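You operate a simulated robot arm through the tools that you are given. There is no shell and no other tool.

The job below is to be done with a simulated robot arm. You get a single attempt, and the scene is never put back.

Task
The big unbalance tripped the drive: run the rotor again at 200 and save the reading.
Fine: stop it once the reading stands; press no other blue, MODE, SAVE or PRINT key.
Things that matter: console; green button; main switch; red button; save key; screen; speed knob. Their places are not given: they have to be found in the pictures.

The check looks at the end state, three seconds after you hand in, the way a careful person would. Anything else that was tipped, shoved, dropped, spilled or broken makes it a failure.

Robot
A 7-joint arm with a fingered hand, fixed in place. Base frame: the origin is on the floor under the middle of its stand, x ahead of it, y to its left, z up. Readings come in cm, rad, newtons and seconds.
With the tool pointing down near the work surface it reaches from about 20 to 66 cm from the base axis. Its first joint turns from -2.007 to 2.007 rad. Payload 3.1 kg.
Tool frame: the origin (TCP) lies between the finger pads and is the grasp point; the fingertips stand 2.2 cm ahead of it; z points along the fingers, y is the line along which they close. The gripper opens to 11.2 cm; its body begins 6 cm behind the TCP. The gripper is a hand of 3 fingers: y runs from the thumb to the fingers, the wrist lies at [0, 0, -21.8] in the tool frame, and closing takes about 1.5 s.
Orientation is told as [roll, pitch, yaw] about the base's x, y, z axes, in that order, counted from this pose: with the fingers straight down and closing along the base's y, the tool's x points along the base's -x, its y along +y and its z along -z.

Tools
- The arm moves only by the tool send_rows. Its argument "series" is one flat list of numbers, 6 for each row, row after row: the turn, a rotation vector about the base's x, y, z in units of 6 degrees (1.0 is 6 degrees), then the shift along the base's x, y, z in units of 30 mm (1.0 is 30 mm). In form: [wx, wy, wz, x, y, z, wx, wy, wz, x, y, z, ...]. A call has 1 to 20 rows; each row shifts and turns the commanded pose from where the row before left it. "fingers" is the gripper command, from -1 (fully open) to 1 (shut), values between in proportion, set as the call begins (left out, the last holds). A call with a number of a shift or a turn outside -1 to 1 is refused whole. Each row takes 0.2 s and may step no farther than 5 cm and 0.15 rad from the row before; otherwise, or with a gripper value out of range, the whole call is refused. A pose out of reach is approached as far as the arm can. The call stops where the force on the tool passes 40 N (or 10 N more than at its start, if that is more) or the arm is blocked; 0.2 s more then pass. Each finger travels about 10.8 cm/s and halts on what it meets, pressing with about 23 N; the grip force reading is that of the motor and also rises with nothing between the fingers. The clock runs only during rows and for 0.2 s after the last one: add rows that do not move to give the fingers time. The reply holds the time, the measured pose of the TCP, the force on the tool along the base axes, the opening and the grip force, in the units named above and with some noise, with the torque about the TCP (base axes, N m) and any sound that the robot's microphone picked up, and new pictures: "show" is both (left out), scene, wrist or none.
- Cameras (640 x 400 px; columns grow to the right, rows downward): "scene" is fixed at [39.82, -50.12, 183]; the picture's right is [0.94, -0.34, 0.00], its down [-0.21, -0.58, -0.79] and it looks along [0.27, 0.74, -0.62] (base axes); focal length 368 px, centre (320, 200). "wrist" rides on the gripper at [6.6, 0.3, -8] in the tool frame; the picture's right is [-0.05, 1.00, 0.00], its down [-0.77, -0.04, -0.64] and it looks along [-0.64, -0.03, 0.77] (tool axes); focal length 275 px, centre (320, 200).
- move_column(by): slides the trunk up (or, below 0, down) by that many cm; the arm rides with it, the base frame stays. It gives what a move gives, with no picture.
- move_fingers(finger1, finger2, thumb_bend): sets how far each is bent, from 0 (flat) to 1 (curled in); at 0.3 the hand is open as for a grip, at 0.7 the pads meet at the TCP. One left out holds its place. A second passes; each finger stops where it meets its share of the squeeze, and holds until it gets a number again. A gripper value or a shape takes the hand back. It gives what a move gives, with no picture; readings hold the bend of each and the force on the fingers (four entries, about 0 where the hand has none), thumb and palm.
- hand_shape(shape): the hand has 3 fingers and takes this shape, open, in about a second: jaw (thumb against the fingers, like two jaws); tri (thumb and two fingers); tip (a fingertip pinch); poke (one finger out to press); point (the index stretched); flat (the hand flat); cup (the hand cupped); fist (a fist). The gripper value then closes the fingers along that shape, each until it touches; the sizes above hold for jaw. It gives what a move gives, with no picture.
- locate(camera, pixels): there is no depth. For up to 12 entries [column, row, z] of the newest picture of that camera ("zoom" is the newest enlarged one), the place [x, y] in the base frame at which the ray of that pixel passes the height z, good to about 0.3 cm. No time passes.
- zoom(camera, box): a new picture of the part [left, top, right, bottom] of that camera's present view, enlarged. No time passes.
- hand_in(): hands the job in; it is judged then, once.

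Unless the task says otherwise, let go and move clear before handing in.

The tools are called after ">>>" as a command line: name --argument value ..., lists and objects as JSON in quotes. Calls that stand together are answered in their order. send_rows: Moves the arm, as the interface text tells. Its arguments: {"type":"object","properties":{"series":{"type":"array"},"fingers":{"type":"number"},"show":{"type":"string","enum":["both","scene","wrist","none"]}},"required":["series"]} The other tools are called the same way: move_column (by) moves the trunk up or down; hand_shape (shape) gives the hand a shape; move_fingers (finger1, finger2, thumb_bend) moves the fingers one by one; locate (camera, pixels) gives the place at which the rays of pixels pass given heights; zoom (camera, box) takes an enlarged picture of a part of a camera's view; hand_in () hands the job in.

At the start:

```text
time_s: 0.0
tool_pos: [36.41, -1.46, 135.27]
tcp_rot: [-0.001, -0.001, 0.0]
contact_force: [0.3, 0.3, 0.4]
ft_torque: [0.0, 0.0, -0.03]
gripper_width: 11.19
finger_force: 0.0
shape: jaw
bend: [0.3, 0.3, 0.3]
finger forces: [0.0, 0.0, 0.0, 0.0, 0.0, 0.0]
trunk travel left (down, up): [-92.5, 6.5]
```

scene: 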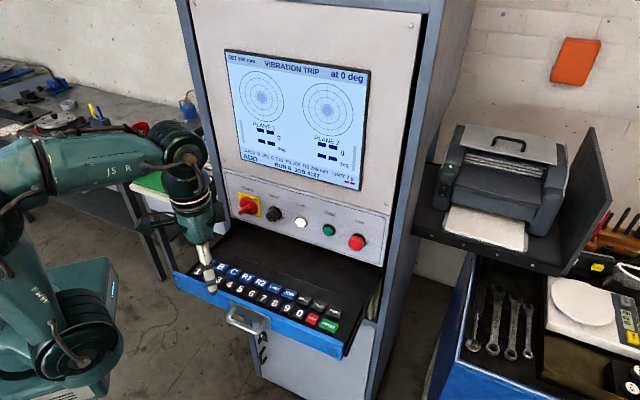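
wrist: 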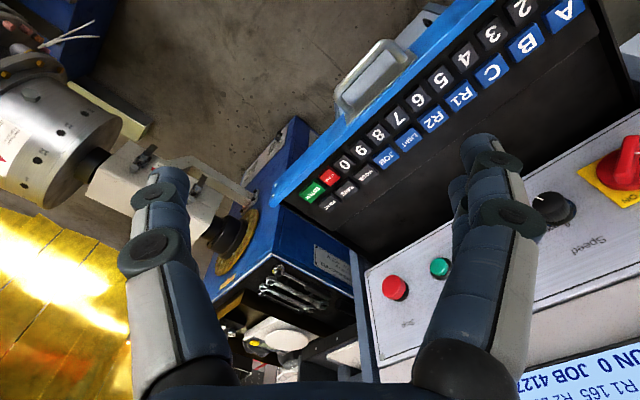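

The scene picture shows a console with the screen (240-370, 50-190) reading "VIBRATION TRIP", a knob row (235-370, 190-250) and a keyboard drawer (190-345, 260-340). I will zoom in on these parts to read them.

>>> zoom --camera "scene" --box '[220, 40, 380, 195]'

>>> zoom --camera "scene" --box '[220, 170, 390, 270]'

>>> zoom --camera "scene" --box '[170, 245, 370, 365]'

>>> zoom --camera "wrist" --box '[260, 0, 640, 240]'

>>> zoom --camera "wrist" --box '[0, 60, 380, 300]'

```text
2.58 times, centred on (300, 118) of scene
```

zoom: 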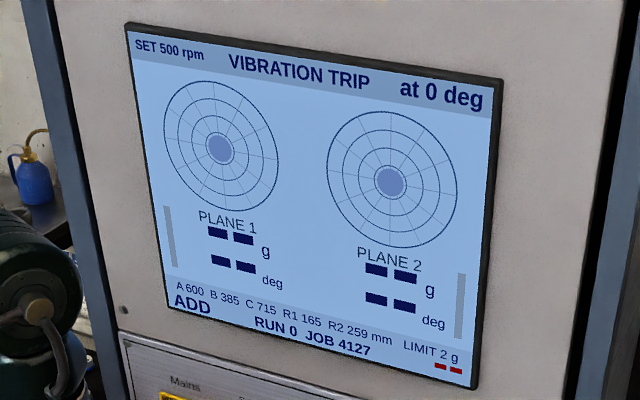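

```text
3.76 times, centred on (305, 220) of scene
```

zoom: 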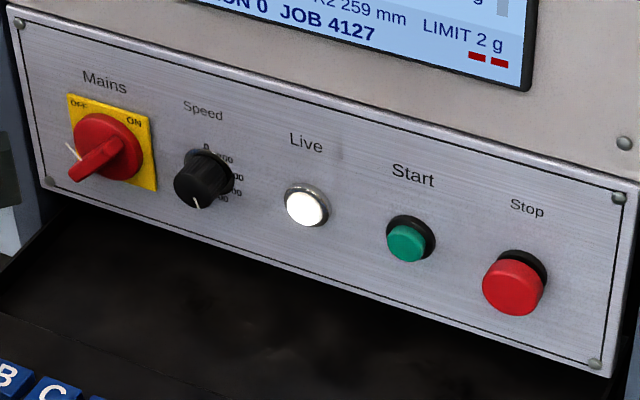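

```text
3.20 times, centred on (270, 305) of scene
```

zoom: 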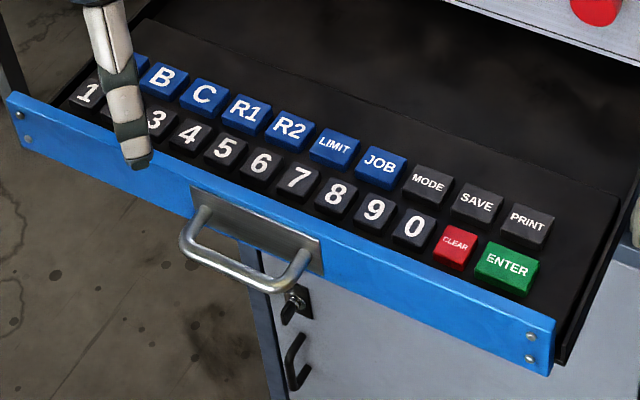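

```text
1.67 times, centred on (450, 120) of wrist
```

zoom: 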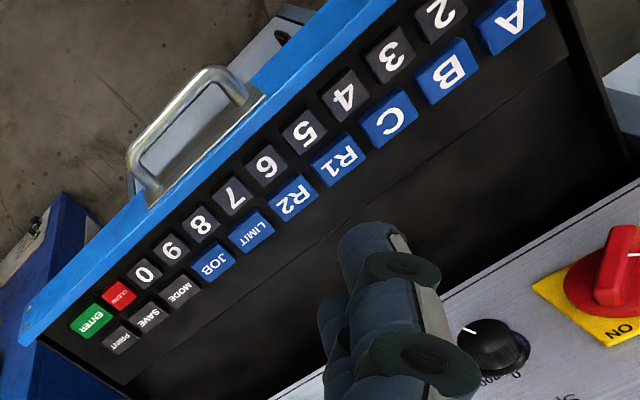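

```text
1.67 times, centred on (190, 180) of wrist
```

zoom: 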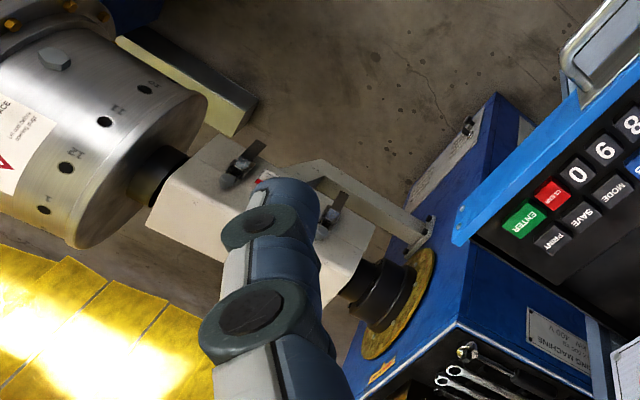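

The screen zoom shows SET 500 rpm, VIBRATION TRIP and RUN 0. The panel has Mains, Speed, Live, Start and Stop. I'll zoom closer on the knob scale and the mains switch to read their positions.

>>> zoom --camera "scene" --box '[258, 196, 298, 228]'

>>> zoom --camera "wrist" --box '[510, 120, 640, 260]'

>>> zoom --camera "scene" --box '[230, 185, 290, 225]'

>>> zoom --camera "wrist" --box '[360, 220, 520, 330]'

```text
12.50 times, centred on (278, 212) of scene
```

zoom: 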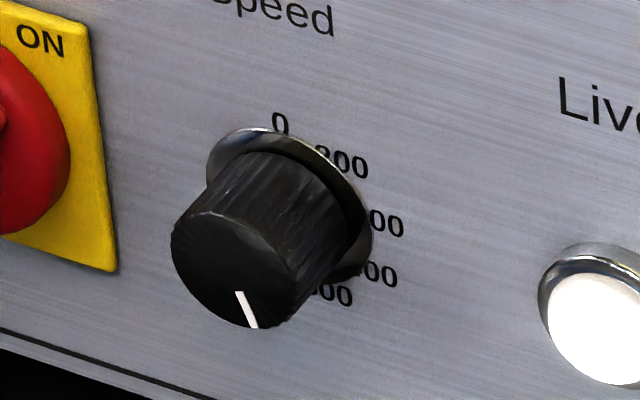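

```text
2.86 times, centred on (575, 190) of wrist
```

zoom: 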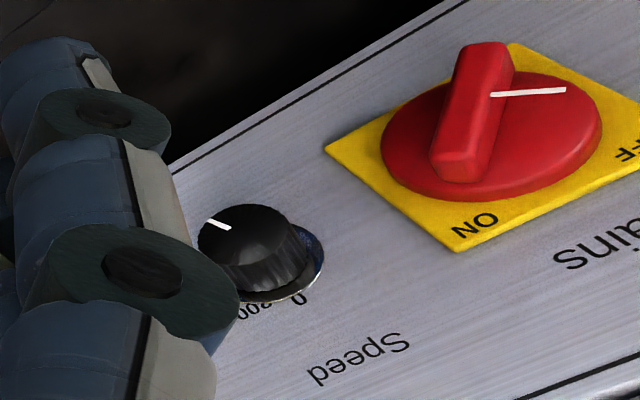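

```text
10.00 times, centred on (260, 205) of scene
```

zoom: 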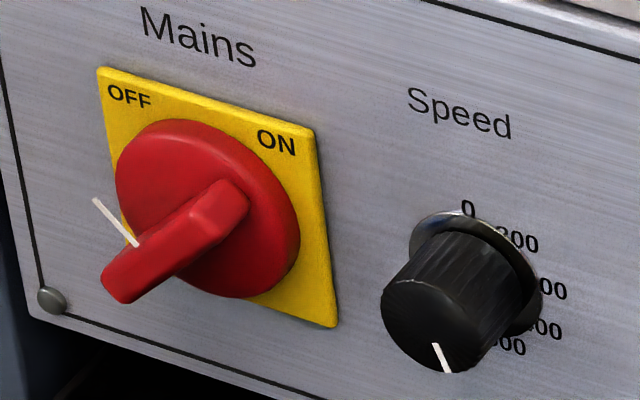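

```text
3.64 times, centred on (440, 275) of wrist
```

zoom: 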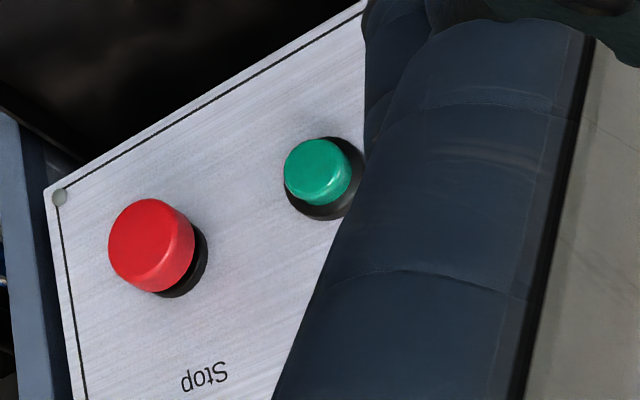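

The panel is a vertical plane, about x+y≈82.6 cm, facing the robot at 45°. The knob's front is near (53.4, 26.2, 117). Its pointer is at 160° (500), and 200 is at about 40°. The mains bar points to ON and the Live lamp is lit. First I will yaw the hand 45° and move it towards the console, keeping clear.

>>> send_rows --series '[0, 0, 0.9375, 0.35, 0.68, 0, 0, 0, 0.9375, 0.35, 0.68, 0, 0, 0, 0.9375, 0.35, 0.68, 0, 0, 0, 0.9375, 0.35, 0.68, 0, 0, 0, 0.9375, 0.35, 0.68, 0, 0, 0, 0.9375, 0.35, 0.68, 0, 0, 0, 0.9375, 0.35, 0.68, 0, 0, 0, 0.9375, 0.35, 0.68, 0]' --show "both"

```text
time_s: 1.8
tool_pos: [44.79, 15.05, 135.35]
tcp_rot: [0.002, 0.0, 0.785]
contact_force: [0.1, 0.3, -0.1]
ft_torque: [-0.02, -0.03, -0.01]
gripper_width: 11.19
finger_force: 0.1
shape: jaw
bend: [0.3, 0.3, 0.3]
finger forces: [0.0, 0.1, 0.0, 0.0, 0.0, 0.0]
trunk travel left (down, up): [-92.5, 6.5]
```

scene: 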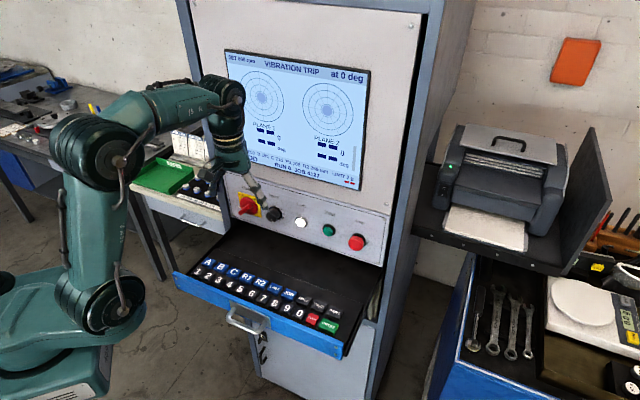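
wrist: 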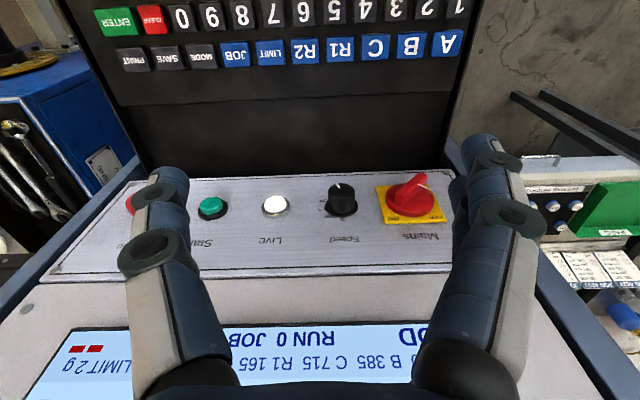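

The yaw is done: the wrist picture shows the panel level, with the knob at (342,200) and the mains bar at (410,195). Now I'll pitch the hand up to horizontal so that it faces the panel.

>>> send_rows --series '[0.884, -0.884, 0, 0, 0, -0.2, 0.884, -0.884, 0, 0, 0, -0.2, 0.884, -0.884, 0, 0, 0, -0.2, 0.884, -0.884, 0, 0, 0, -0.2, 0.884, -0.884, 0, 0, 0, -0.2, 0.884, -0.884, 0, 0, 0, -0.2]' --show "both"

```text
time_s: 3.2
tool_pos: [44.74, 14.69, 131.9]
tcp_rot: [0.001, -0.786, 0.784]
contact_force: [-0.2, 0.0, 0.5]
ft_torque: [-0.01, 0.04, 0.02]
gripper_width: 11.18
finger_force: 0.0
shape: jaw
bend: [0.3, 0.3, 0.3]
finger forces: [0.0, 0.0, 0.1, 0.0, 0.0, 0.1]
trunk travel left (down, up): [-92.5, 6.5]
```

scene: 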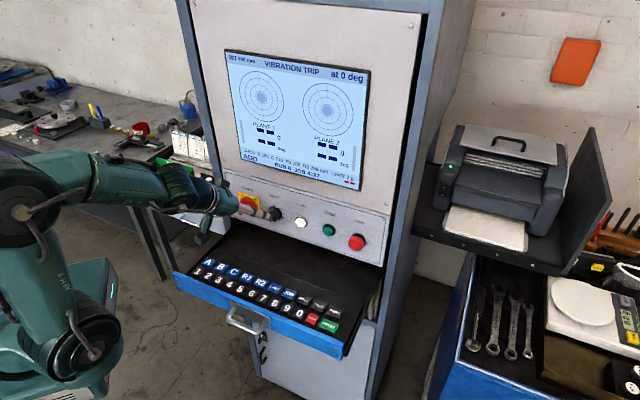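
wrist: 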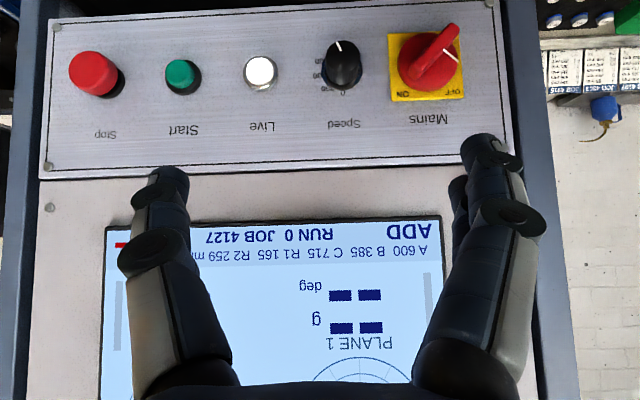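

The hand now tilts 45° and the panel fills the top of the wrist picture, with the knob at (342,65). I'll zoom in on the knob scale and the switch before going on.

>>> zoom --camera "wrist" --box '[290, 10, 490, 140]'

>>> zoom --camera "scene" --box '[225, 180, 385, 270]'

```text
3.08 times, centred on (390, 75) of wrist
```

zoom: 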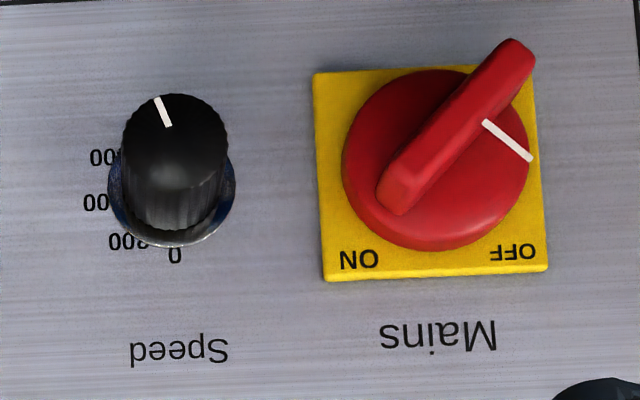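

```text
4.00 times, centred on (305, 225) of scene
```

zoom: 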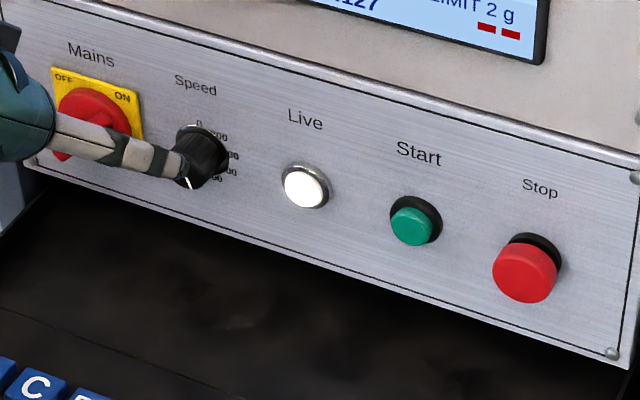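

The zoom confirms it: the knob pointer is at the bottom (500), the bar is on ON, and the triangulated knob axis is near (53.3, 26.2, 117). I'll finish pitching the hand to horizontal, half-close the fingers, and stage in front of the knob.

>>> send_rows --series '[0.884, -0.884, 0, 0.04, 0.2, -0.5, 0.884, -0.884, 0, 0.04, 0.2, -0.5, 0.884, -0.884, 0, 0.04, 0.2, -0.5, 0.884, -0.884, 0, 0.04, 0.2, -0.5, 0.884, -0.884, 0, 0.04, 0.2, -0.5, 0.884, -0.884, 0, 0.04, 0.2, -0.5]' --fingers -0.1 --show "both"

```text
time_s: 4.6
tool_pos: [58.47, 20.43, 134.09]
tcp_rot: [0.069, -1.416, 0.728]
contact_force: [-8.4, -7.6, 1.3]
ft_torque: [0.16, -0.09, 0.53]
gripper_width: 6.18
finger_force: 0.0
shape: jaw
bend: [0.72, 0.73, 0.7]
finger forces: [0.1, 12.2, 0.0, 0.1, 0.1, 0.1]
out of reach, approached as far as the arm can: row 1, 2, 3, 4, 5, 6
trunk travel left (down, up): [-92.5, 6.5]
```

scene: 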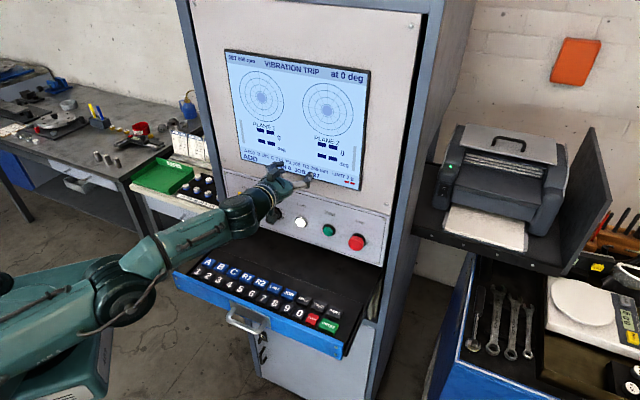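
wrist: 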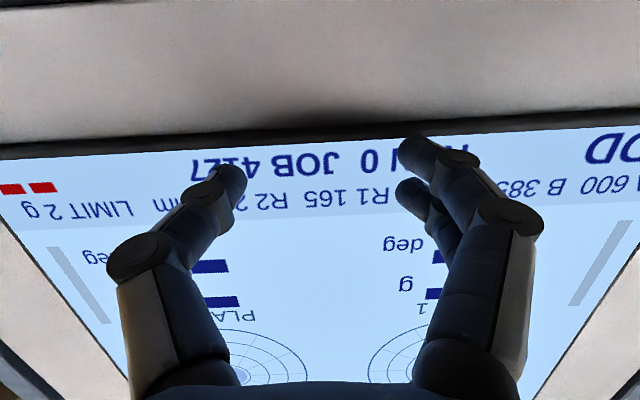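

Those rows were out of reach: the arm folded differently, and a fingertip now touches the lower edge of the screen with about 12 N on one finger (wrist picture near (430,150)). I'll retrace the last rows in reverse to back off.

>>> send_rows --series '[-0.884, 0.884, 0, -0.04, -0.2, 0.5, -0.884, 0.884, 0, -0.04, -0.2, 0.5]' --show "both"

```text
time_s: 5.2
tool_pos: [58.69, 19.43, 137.03]
tcp_rot: [0.03, -1.165, 0.762]
contact_force: [-0.1, -0.4, 0.1]
ft_torque: [0.03, 0.02, -0.01]
gripper_width: 6.16
finger_force: 0.0
shape: jaw
bend: [0.72, 0.72, 0.7]
finger forces: [0.0, 0.1, 0.0, 0.0, 0.0, 0.1]
trunk travel left (down, up): [-92.5, 6.5]
```

scene: 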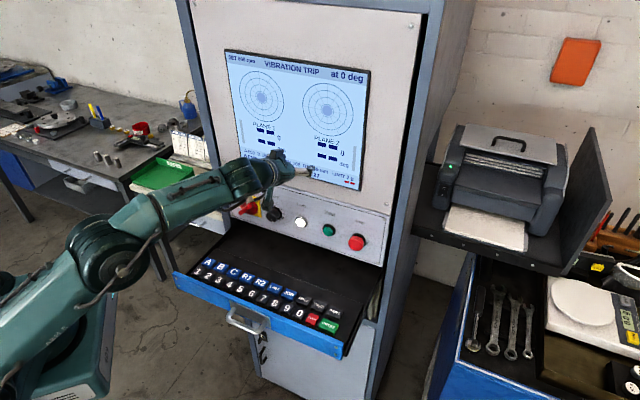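
wrist: 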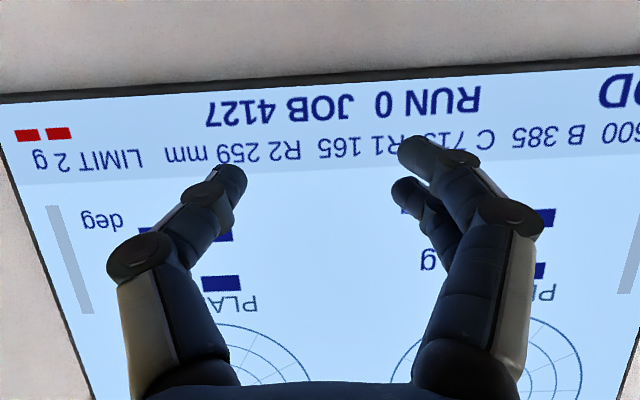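

The contact has gone (forces are about 0) and the command continues from the measured pose. I'll back away from the screen and rise, then lower the trunk in steps so the arm is less folded when the hand is level.

>>> send_rows --series '[0, 0, 0, -0.35, -0.35, 0.3, 0, 0, 0, -0.35, -0.35, 0.5, 0, 0, 0, -0.35, -0.35, 0.7, 0, 0, 0, -0.35, -0.35, 0.7, 0, 0, 0, -0.35, -0.35, 0.8, 0, 0, 0, 0, 0, 0.8, 0, 0, 0, 0, 0, 0.8]' --show "scene"

```text
time_s: 6.8
tool_pos: [53.54, 14.23, 150.71]
tcp_rot: [0.028, -1.165, 0.765]
contact_force: [0.2, -0.2, 0.9]
ft_torque: [-0.01, -0.01, 0.0]
gripper_width: 6.15
finger_force: 0.1
shape: jaw
bend: [0.72, 0.72, 0.7]
finger forces: [0.0, 0.0, 0.0, 0.0, 0.0, 0.1]
trunk travel left (down, up): [-92.5, 6.5]
```

scene: 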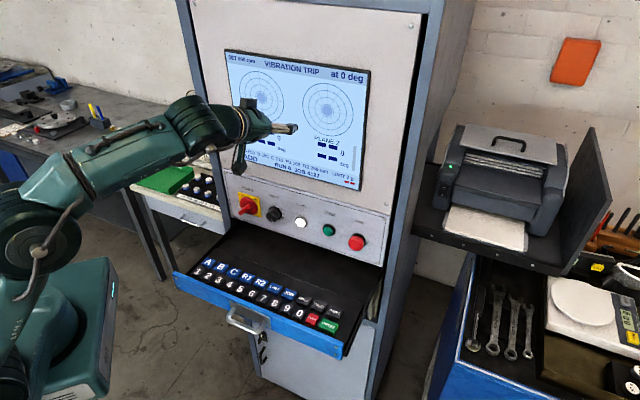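

The hand is clear at z 150.7. I'll lower the trunk 20 cm.

>>> move_column --by -20

```text
time_s: 9.0
tool_pos: [53.32, 14.15, 130.79]
tcp_rot: [0.028, -1.167, 0.763]
contact_force: [1.1, 0.2, 0.6]
ft_torque: [-0.05, -0.01, -0.02]
gripper_width: 6.17
finger_force: 0.0
shape: jaw
bend: [0.72, 0.72, 0.7]
finger forces: [0.1, 0.0, 0.1, 0.0, 0.0, 0.0]
trunk travel left (down, up): [-72.5, 26.5]
```

The trunk went down and the TCP is at z 130.8. I'll lift the hand while pitching it the last ~23° to horizontal, checking for reach messages.

>>> send_rows --series '[0, 0, 0, 0, 0, 0.9, 0.7, -0.7, 0, 0, 0, 0.9, 0.7, -0.7, 0, 0, 0, 0.9, 0.7, -0.7, 0, 0, 0, 0.9, 0.65, -0.65, 0, 0, 0, 0.9]' --show "both"

```text
time_s: 10.2
tool_pos: [53.46, 14.05, 144.34]
tcp_rot: [2.145, -1.558, -1.348]
contact_force: [0.8, -0.1, 0.3]
ft_torque: [0.0, 0.0, -0.01]
gripper_width: 6.16
finger_force: 0.0
shape: jaw
bend: [0.72, 0.72, 0.7]
finger forces: [0.0, 0.1, 0.0, 0.0, 0.0, 0.1]
trunk travel left (down, up): [-72.5, 26.5]
```

scene: 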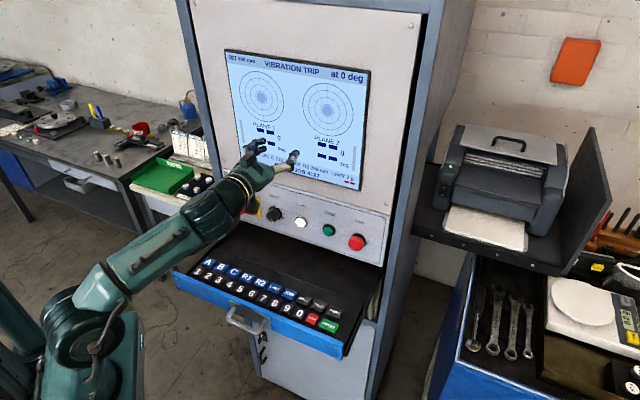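
wrist: 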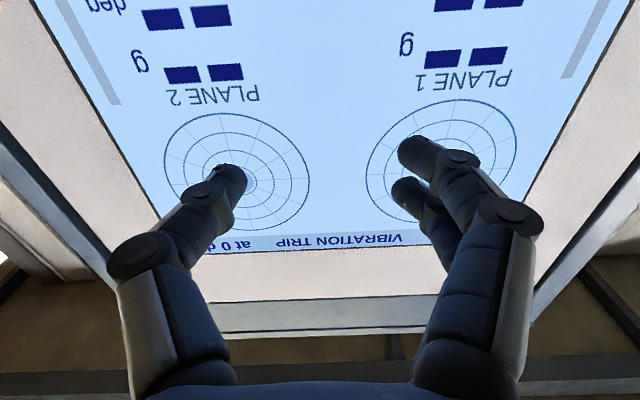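

The hand is now horizontal at (53.5, 14.1, 144.3), with no reach complaint and a few cm clear of the screen. I'll lower the trunk 24 cm to bring the hand near the knob row height.

>>> move_column --by -24

>>> send_rows --series '[0, 0, 0, 0, 0, 0]' --show "both"

```text
time_s: 12.7
tool_pos: [53.38, 14.09, 120.31]
tcp_rot: [2.063, -1.561, -1.27]
contact_force: [0.5, 0.2, -0.7]
ft_torque: [-0.01, -0.02, -0.01]
gripper_width: 6.17
finger_force: 0.1
shape: jaw
bend: [0.72, 0.72, 0.7]
finger forces: [0.0, 0.1, 0.0, 0.1, 0.0, 0.0]
trunk travel left (down, up): [-48.5, 50.5]
```

```text
time_s: 13.1
tool_pos: [53.48, 14.17, 120.34]
tcp_rot: [2.057, -1.563, -1.264]
contact_force: [0.4, 0.8, 0.6]
ft_torque: [-0.03, 0.04, 0.01]
gripper_width: 6.16
finger_force: 0.0
shape: jaw
bend: [0.72, 0.72, 0.7]
finger forces: [0.0, 0.1, 0.0, 0.0, 0.1, 0.0]
trunk travel left (down, up): [-48.5, 50.5]
```

scene: 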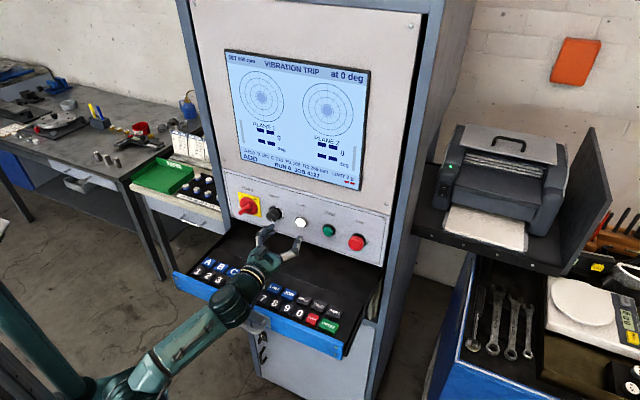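
wrist: 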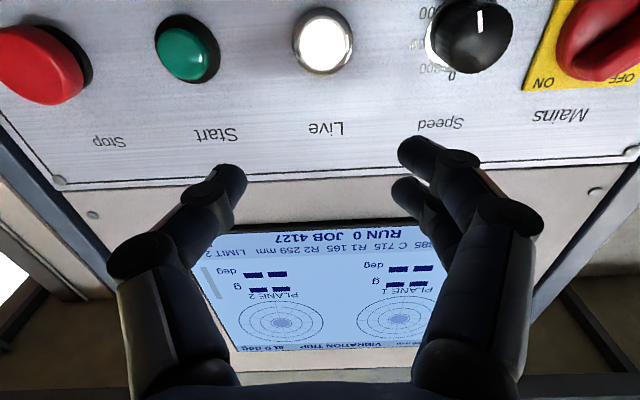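

The panel is now straight ahead; in the wrist picture the knob is at (478,35) and Live at (322,40). I'll slide left in front of the knob and pre-roll the hand +60° clockwise, so that a −120° roll will take the knob from 500 to 200.

>>> send_rows --series '[0.707, 0.707, 0, -0.203, 0.203, -0.107, 0.707, 0.707, 0, -0.203, 0.203, -0.107, 0.707, 0.707, 0, -0.203, 0.203, -0.107, 0.707, 0.707, 0, -0.203, 0.203, -0.107, 0.707, 0.707, 0, -0.203, 0.203, -0.107]' --show "wrist"

```text
time_s: 14.3
tool_pos: [50.27, 17.02, 118.75]
tcp_rot: [1.586, -1.038, -0.794]
contact_force: [0.7, 0.1, -0.1]
ft_torque: [0.01, -0.02, -0.04]
gripper_width: 6.17
finger_force: 0.1
shape: jaw
bend: [0.72, 0.72, 0.7]
finger forces: [0.0, 0.0, 0.0, 0.1, 0.0, 0.0]
trunk travel left (down, up): [-48.5, 50.5]
```

wrist: 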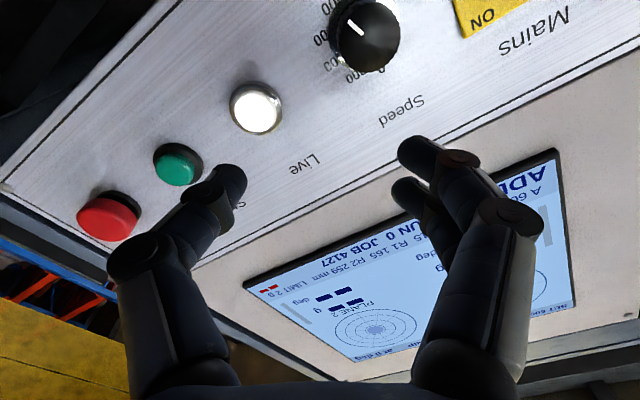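

The 30° of roll worked with no reach trouble. I'll do the second half.

>>> send_rows --series '[0.707, 0.707, 0, -0.203, 0.203, -0.107, 0.707, 0.707, 0, -0.203, 0.203, -0.107, 0.707, 0.707, 0, -0.203, 0.203, -0.107, 0.707, 0.707, 0, -0.203, 0.203, -0.107, 0.707, 0.707, 0, -0.203, 0.203, -0.107]' --show "both"

```text
time_s: 15.5
tool_pos: [47.34, 20.19, 117.35]
tcp_rot: [1.583, -0.513, -0.791]
contact_force: [-0.1, -0.5, -0.1]
ft_torque: [-0.04, 0.01, 0.0]
gripper_width: 6.17
finger_force: 0.0
shape: jaw
bend: [0.72, 0.72, 0.7]
finger forces: [0.0, 0.0, 0.0, 0.0, 0.1, 0.0]
trunk travel left (down, up): [-48.5, 50.5]
```

scene: 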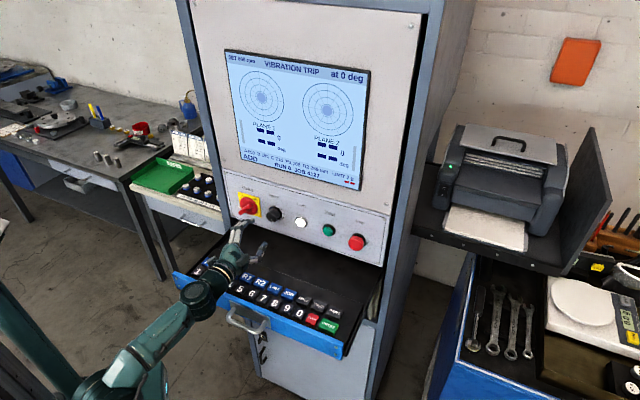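
wrist: 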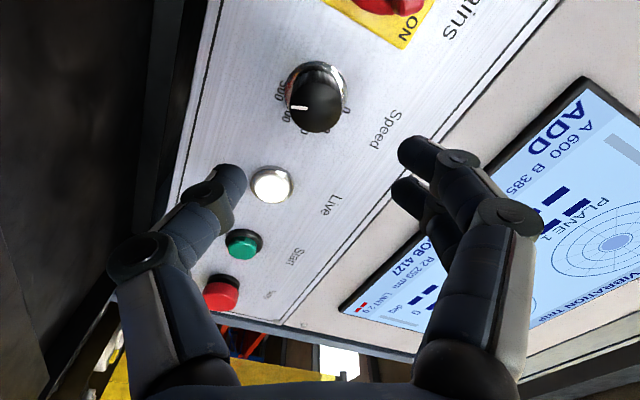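

The TCP is on the knob axis at (47.3, 20.2, 117.35). The ray to the knob face at (316,105) again gives (53.2, 26.4, 117.1), in line with the tool axis. I'll move in 5 cm with the fingers half open, then check.

>>> send_rows --series '[0, 0, 0, 0.29, 0.3, -0.02, 0, 0, 0, 0.29, 0.3, -0.02, 0, 0, 0, 0.29, 0.3, -0.02, 0, 0, 0, 0.29, 0.3, -0.02]' --show "both"

```text
time_s: 16.5
tool_pos: [50.98, 23.88, 116.97]
tcp_rot: [1.58, -0.515, -0.788]
contact_force: [-0.6, 0.3, -0.4]
ft_torque: [0.02, -0.01, -0.01]
gripper_width: 6.16
finger_force: 0.0
shape: jaw
bend: [0.72, 0.72, 0.7]
finger forces: [0.1, 0.1, 0.0, 0.1, 0.0, 0.0]
trunk travel left (down, up): [-48.5, 50.5]
```

scene: 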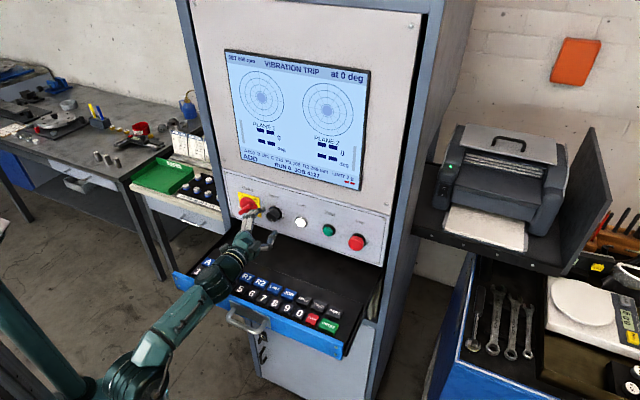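
wrist: 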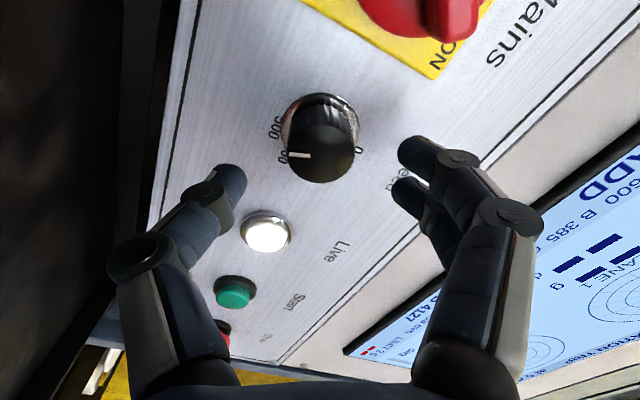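

The knob face is centred at (323,150), which fits the tool axis. I'll zoom in to read the scale labels before gripping.

>>> zoom --camera "wrist" --box '[250, 80, 390, 200]'

>>> zoom --camera "scene" --box '[230, 185, 310, 265]'

```text
3.33 times, centred on (320, 140) of wrist
```

zoom: 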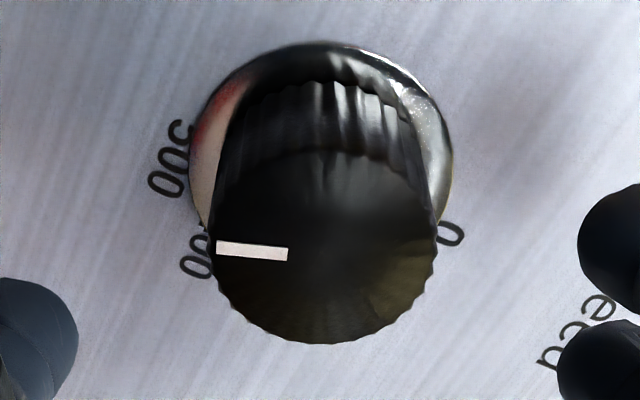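

```text
5.00 times, centred on (270, 225) of scene
```

zoom: 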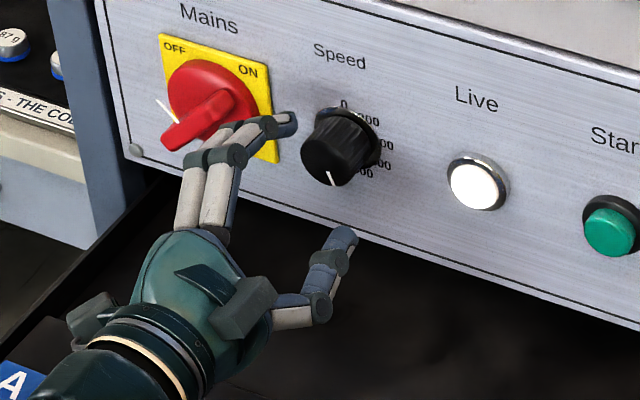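

The labels read 0, 200, 300, 400 and 500, with the pointer on 500. I'll narrow the opening to about 5 cm and move the last ~2.5 cm so that the pads straddle the knob.

>>> send_rows --series '[0, 0, 0, 0, 0, 0.01, 0, 0, 0, 0.15, 0.15, 0.01, 0, 0, 0, 0.15, 0.15, 0.01, 0, 0, 0, 0.15, 0.15, 0.01, 0, 0, 0, 0.14, 0.14, 0]' --fingers 0.1 --show "both"

```text
time_s: 17.7
tool_pos: [52.49, 25.73, 116.96]
tcp_rot: [1.581, -0.518, -0.789]
contact_force: [1.2, -0.7, -0.6]
ft_torque: [0.01, 0.01, 0.01]
gripper_width: 5.1
finger_force: 0.0
shape: jaw
bend: [0.73, 0.73, 0.7]
finger forces: [0.0, 0.0, 0.0, 0.0, 0.1, 0.0]
trunk travel left (down, up): [-48.5, 50.5]
```

scene: 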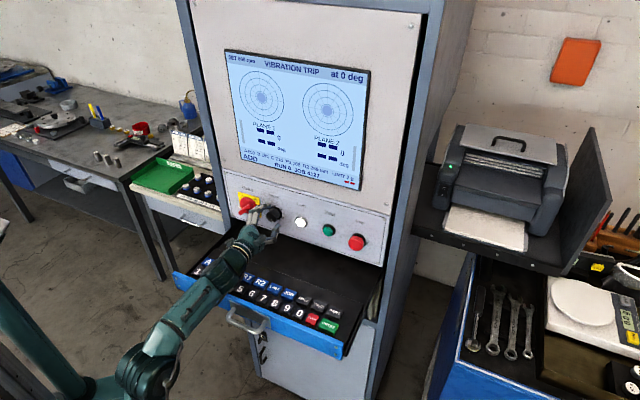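
wrist: 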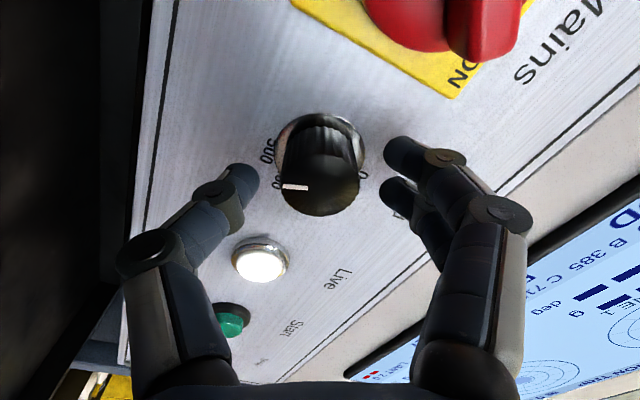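

The knob sits midway between the thumb (250,175) and the fingers (392,165). I'll close on it and wait.

>>> send_rows --series '[0, 0, 0, 0, 0, 0, 0, 0, 0, 0, 0, 0, 0, 0, 0, 0, 0, 0, 0, 0, 0, 0, 0, 0, 0, 0, 0, 0, 0, 0]' --fingers 1 --show "wrist"

```text
time_s: 18.9
tool_pos: [52.56, 25.57, 116.98]
tcp_rot: [1.582, -0.515, -0.791]
contact_force: [1.4, 0.2, 0.3]
ft_torque: [0.0, -0.02, 0.01]
gripper_width: 2.47
finger_force: 23.6
shape: jaw
bend: [0.73, 0.73, 0.7]
finger forces: [10.9, 10.7, 0.1, 0.0, 20.6, 0.0]
trunk travel left (down, up): [-48.5, 50.5]
```

wrist: 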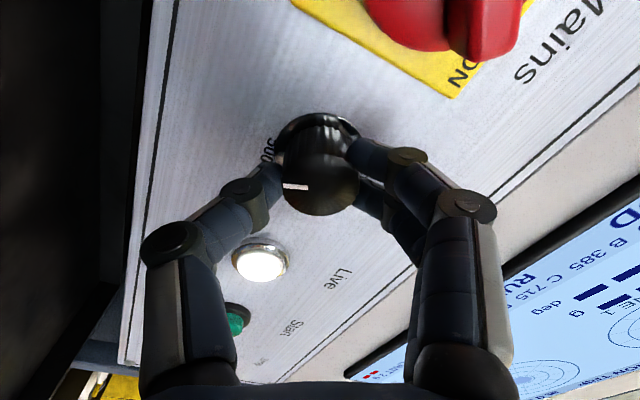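

The grip is balanced (about 10.9 + 10.7 N against 20.6 N). I'll turn counter-clockwise 42° first and watch the pointer and the screen.

>>> send_rows --series '[-0.707, -0.707, 0, 0, 0, 0, -0.707, -0.707, 0, 0, 0, 0, -0.707, -0.707, 0, 0, 0, 0, -0.707, -0.707, 0, 0, 0, 0, -0.707, -0.707, 0, 0, 0, 0, -0.707, -0.707, 0, 0, 0, 0, -0.707, -0.707, 0, 0, 0, 0]' --show "both"

>>> zoom --camera "scene" --box '[220, 40, 380, 195]'

```text
time_s: 20.5
tool_pos: [52.6, 25.59, 116.81]
tcp_rot: [1.59, -1.25, -0.799]
contact_force: [-0.2, -1.9, -1.9]
ft_torque: [0.01, -0.02, -0.02]
gripper_width: 2.44
finger_force: 22.9
shape: jaw
bend: [0.73, 0.73, 0.7]
finger forces: [10.9, 10.6, 0.0, 0.0, 22.2, 0.0]
trunk travel left (down, up): [-48.5, 50.5]
```

scene: 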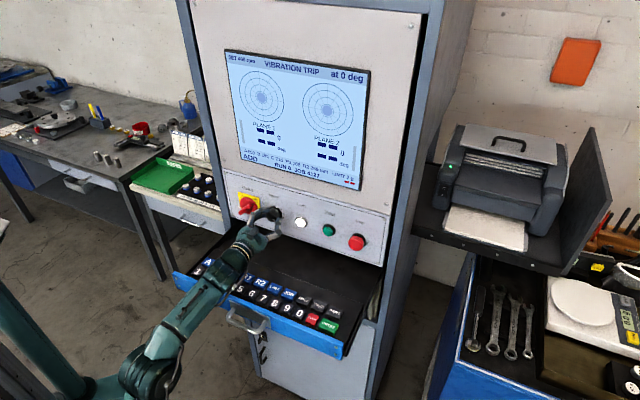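
wrist: 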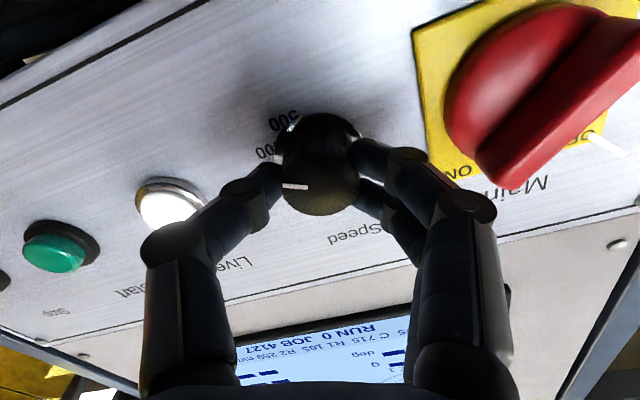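

```text
2.58 times, centred on (300, 118) of scene
```

zoom: 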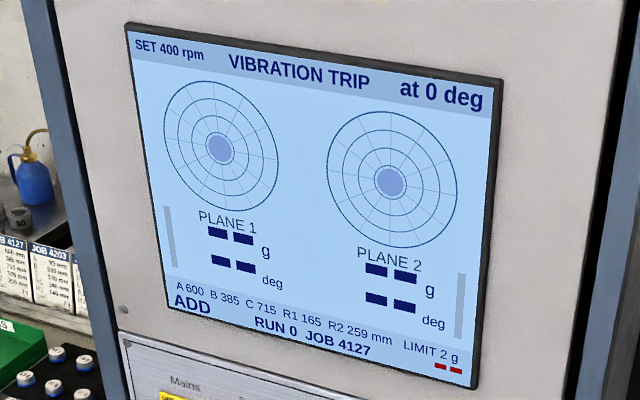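

The screen now says SET 400 rpm and the pointer turned with the hand (still at (295,187) between the fingers). I'll carry on counter-clockwise another 42°.

>>> send_rows --series '[-0.707, -0.707, 0, 0, 0, 0, -0.707, -0.707, 0, 0, 0, 0, -0.707, -0.707, 0, 0, 0, 0, -0.707, -0.707, 0, 0, 0, 0, -0.707, -0.707, 0, 0, 0, 0, -0.707, -0.707, 0, 0, 0, 0, -0.707, -0.707, 0, 0, 0, 0]' --show "both"

>>> zoom --camera "scene" --box '[220, 40, 380, 195]'

```text
time_s: 22.1
tool_pos: [52.56, 25.63, 117.03]
tcp_rot: [-1.571, -1.16, 2.366]
contact_force: [-0.3, -0.3, -2.6]
ft_torque: [-0.02, 0.03, 0.02]
gripper_width: 2.45
finger_force: 22.9
shape: jaw
bend: [0.73, 0.73, 0.7]
finger forces: [11.8, 11.2, 0.1, 0.0, 21.2, 0.0]
trunk travel left (down, up): [-48.5, 50.5]
```

scene: 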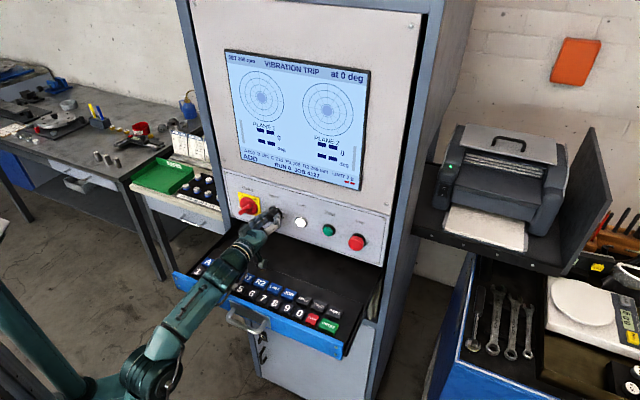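
wrist: 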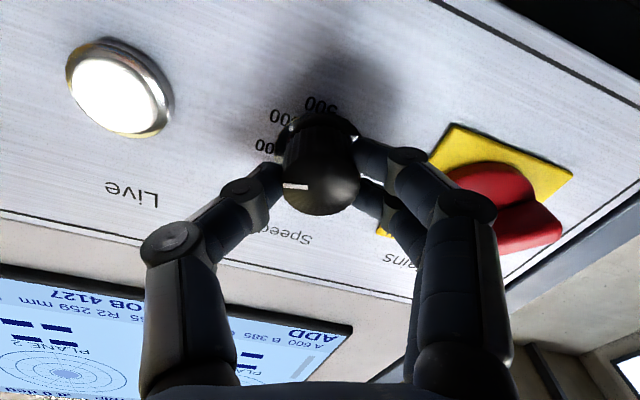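

```text
2.58 times, centred on (300, 118) of scene
```

zoom: 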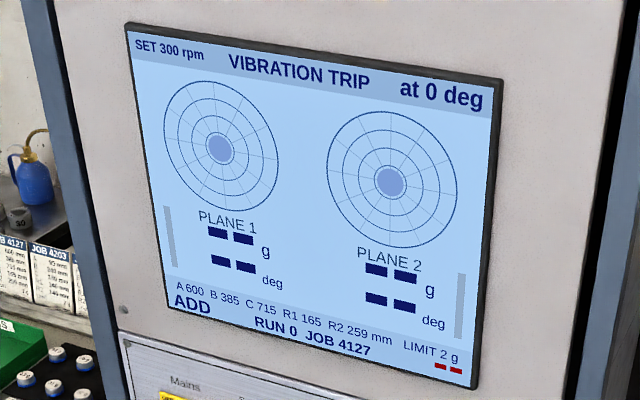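

SET now shows 300 rpm. I'll turn about 37° more to reach the 200 position.

>>> send_rows --series '[-0.72, -0.72, 0, 0, 0, 0, -0.72, -0.72, 0, 0, 0, 0, -0.72, -0.72, 0, 0, 0, 0, -0.72, -0.72, 0, 0, 0, 0, -0.72, -0.72, 0, 0, 0, 0, -0.72, -0.72, 0, 0, 0, 0, 0, 0, 0, 0, 0, 0]' --show "both"

>>> zoom --camera "scene" --box '[220, 40, 380, 195]'

>>> zoom --camera "wrist" --box '[230, 70, 410, 230]'

```text
time_s: 23.7
tool_pos: [52.56, 25.49, 117.06]
tcp_rot: [-1.566, -0.52, 2.36]
contact_force: [2.2, -1.2, 0.2]
ft_torque: [0.0, 0.01, -0.03]
gripper_width: 2.43
finger_force: 23.6
shape: jaw
bend: [0.73, 0.73, 0.7]
finger forces: [11.1, 10.6, 0.0, 0.0, 22.1, 0.0]
trunk travel left (down, up): [-48.5, 50.5]
```

scene: 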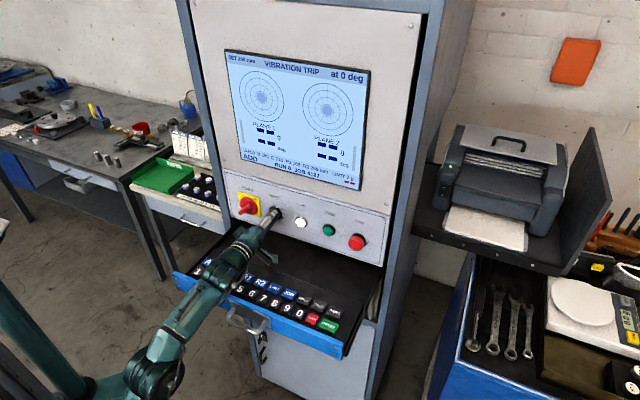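
wrist: 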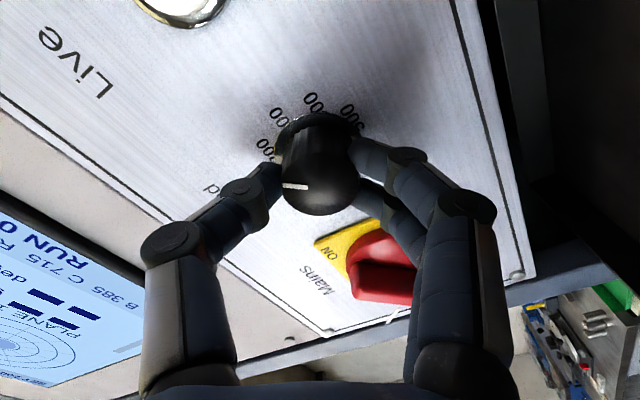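

```text
2.58 times, centred on (300, 118) of scene
```

zoom: 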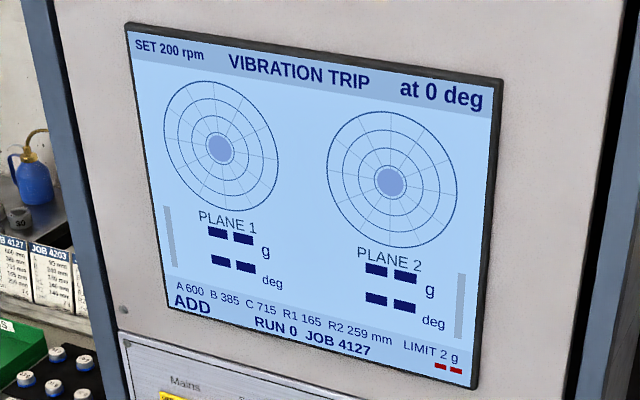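

```text
2.50 times, centred on (320, 150) of wrist
```

zoom: 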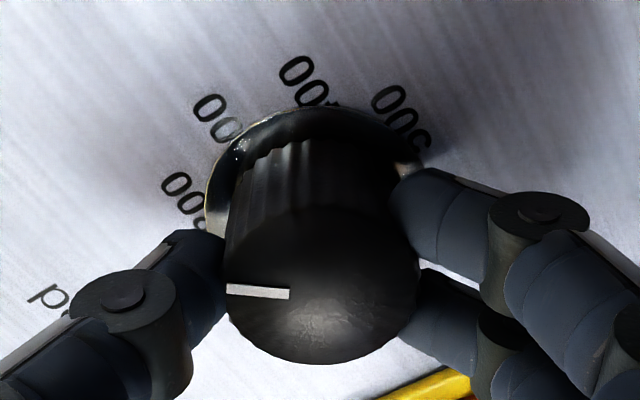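

SET now reads 200 rpm. I'll open the fingers slightly, without moving, and then back straight out.

>>> send_rows --series '[0, 0, 0, 0, 0, 0, 0, 0, 0, 0, 0, 0, 0, 0, 0, 0, 0, 0, 0, 0, 0, -0.2, -0.2, 0, 0, 0, 0, -0.3, -0.3, 0, 0, 0, 0, -0.3, -0.3, 0, 0, 0, 0, -0.4, -0.4, 0, 0, 0, 0, -0.4, -0.4, 0]' --fingers 0.1 --show "both"

>>> zoom --camera "scene" --box '[220, 40, 380, 195]'

```text
time_s: 25.5
tool_pos: [50.02, 21.69, 118.24]
tcp_rot: [-1.565, -0.52, 2.363]
contact_force: [1.0, -0.2, -0.1]
ft_torque: [0.0, 0.01, -0.04]
gripper_width: 5.01
finger_force: 0.1
shape: jaw
bend: [0.73, 0.73, 0.7]
finger forces: [0.0, 0.1, 0.1, 0.0, 0.1, 0.0]
out of reach, approached as far as the arm can: row 7, 8
trunk travel left (down, up): [-48.5, 50.5]
```

scene: 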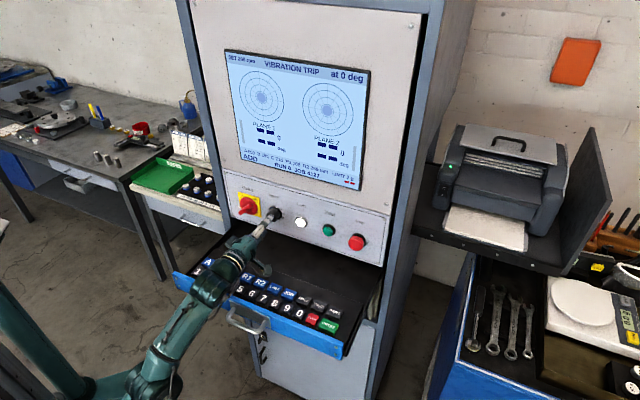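
wrist: 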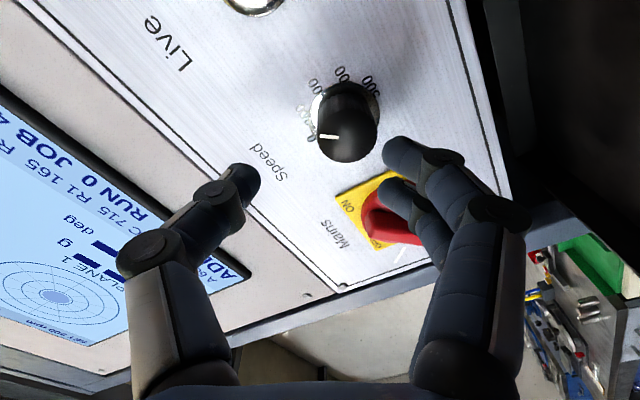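

```text
2.58 times, centred on (300, 118) of scene
```

zoom: 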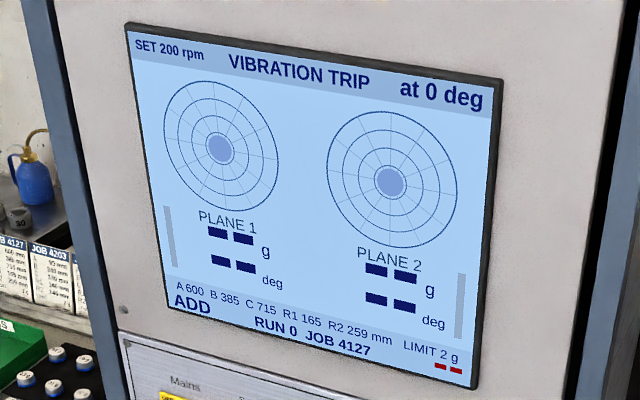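

The knob is released and SET stays at 200. The last two rows only hit the fold limit. Next I'll roll back to level and slide right, in front of the Start/Stop buttons.

>>> send_rows --series '[0.707, 0.707, 0, 0.47, -0.47, 0, 0.707, 0.707, 0, 0.47, -0.47, 0, 0.707, 0.707, 0, 0.47, -0.47, 0, 0.707, 0.707, 0, 0.47, -0.47, 0, 0.707, 0.707, 0, 0.45, -0.49, 0, 0.707, 0.707, 0, 0.44, -0.5, 0, 0.707, 0.707, 0, 0.44, -0.5, 0, 0.707, 0.707, 0, 0.44, -0.5, 0, 0.707, 0.707, 0, 0.44, -0.5, 0, 0.707, 0.707, 0, 0.44, -0.5, 0]' --show "both"

```text
time_s: 27.7
tool_pos: [63.89, 6.9, 118.11]
tcp_rot: [-2.796, -1.567, -2.694]
contact_force: [-0.4, 0.5, 0.1]
ft_torque: [0.0, -0.03, -0.02]
gripper_width: 5.0
finger_force: 0.1
shape: jaw
bend: [0.73, 0.73, 0.7]
finger forces: [0.0, 0.2, 0.0, 0.0, 0.0, 0.1]
trunk travel left (down, up): [-48.5, 50.5]
```

scene: 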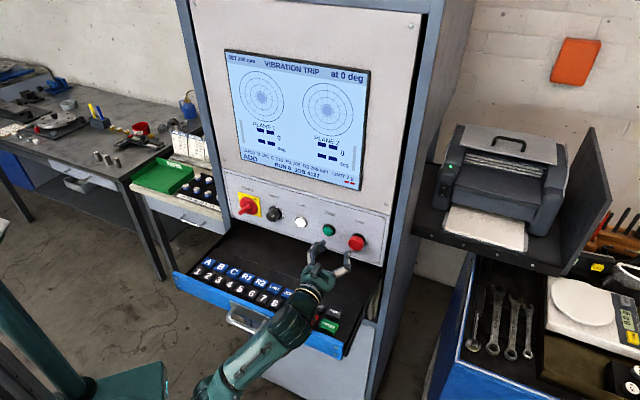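
wrist: 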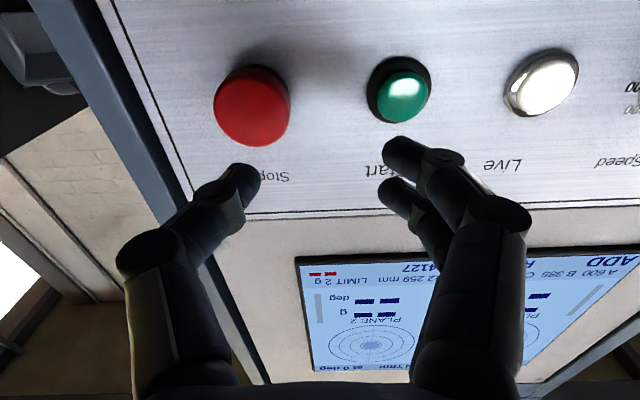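

I'm in front of Stop and Start: red is at (253,105) and green at (400,90). I'll set the poke shape and look at where the finger sits.

>>> hand_shape --shape "poke"

>>> send_rows --series '[0, 0, 0, 0, 0, 0]' --show "both"

```text
time_s: 28.6
tool_pos: [63.8, 7.09, 117.98]
tcp_rot: [-2.324, -1.566, 3.12]
contact_force: [0.1, 0.3, -0.2]
ft_torque: [0.0, -0.01, -0.01]
gripper_width: 0.02
finger_force: 0.0
shape: poke
bend: [1.0, 1.0, 0.46]
finger forces: [0.0, 0.1, 0.0, 0.0, 0.0, 0.0]
trunk travel left (down, up): [-48.5, 50.5]
```

```text
time_s: 29.0
tool_pos: [63.76, 7.05, 118.0]
tcp_rot: [-2.406, -1.567, -3.081]
contact_force: [-0.3, 0.7, -0.2]
ft_torque: [-0.01, 0.01, 0.01]
gripper_width: 0.0
finger_force: 0.0
shape: poke
bend: [1.0, 1.0, 0.46]
finger forces: [0.1, 0.0, 0.0, 0.0, 0.0, 0.1]
trunk travel left (down, up): [-48.5, 50.5]
```

scene: 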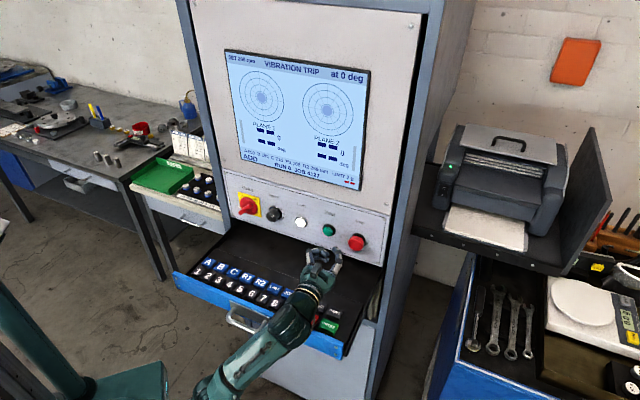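
wrist: 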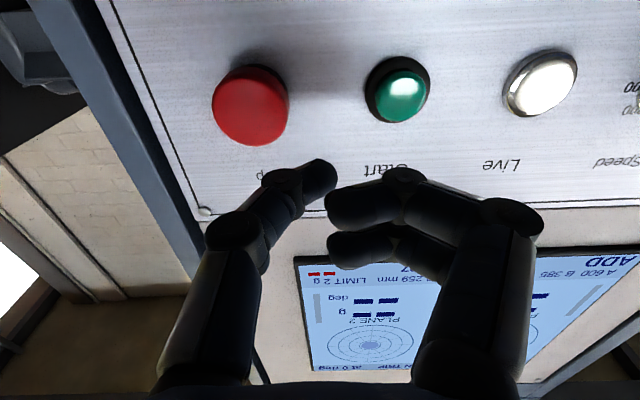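

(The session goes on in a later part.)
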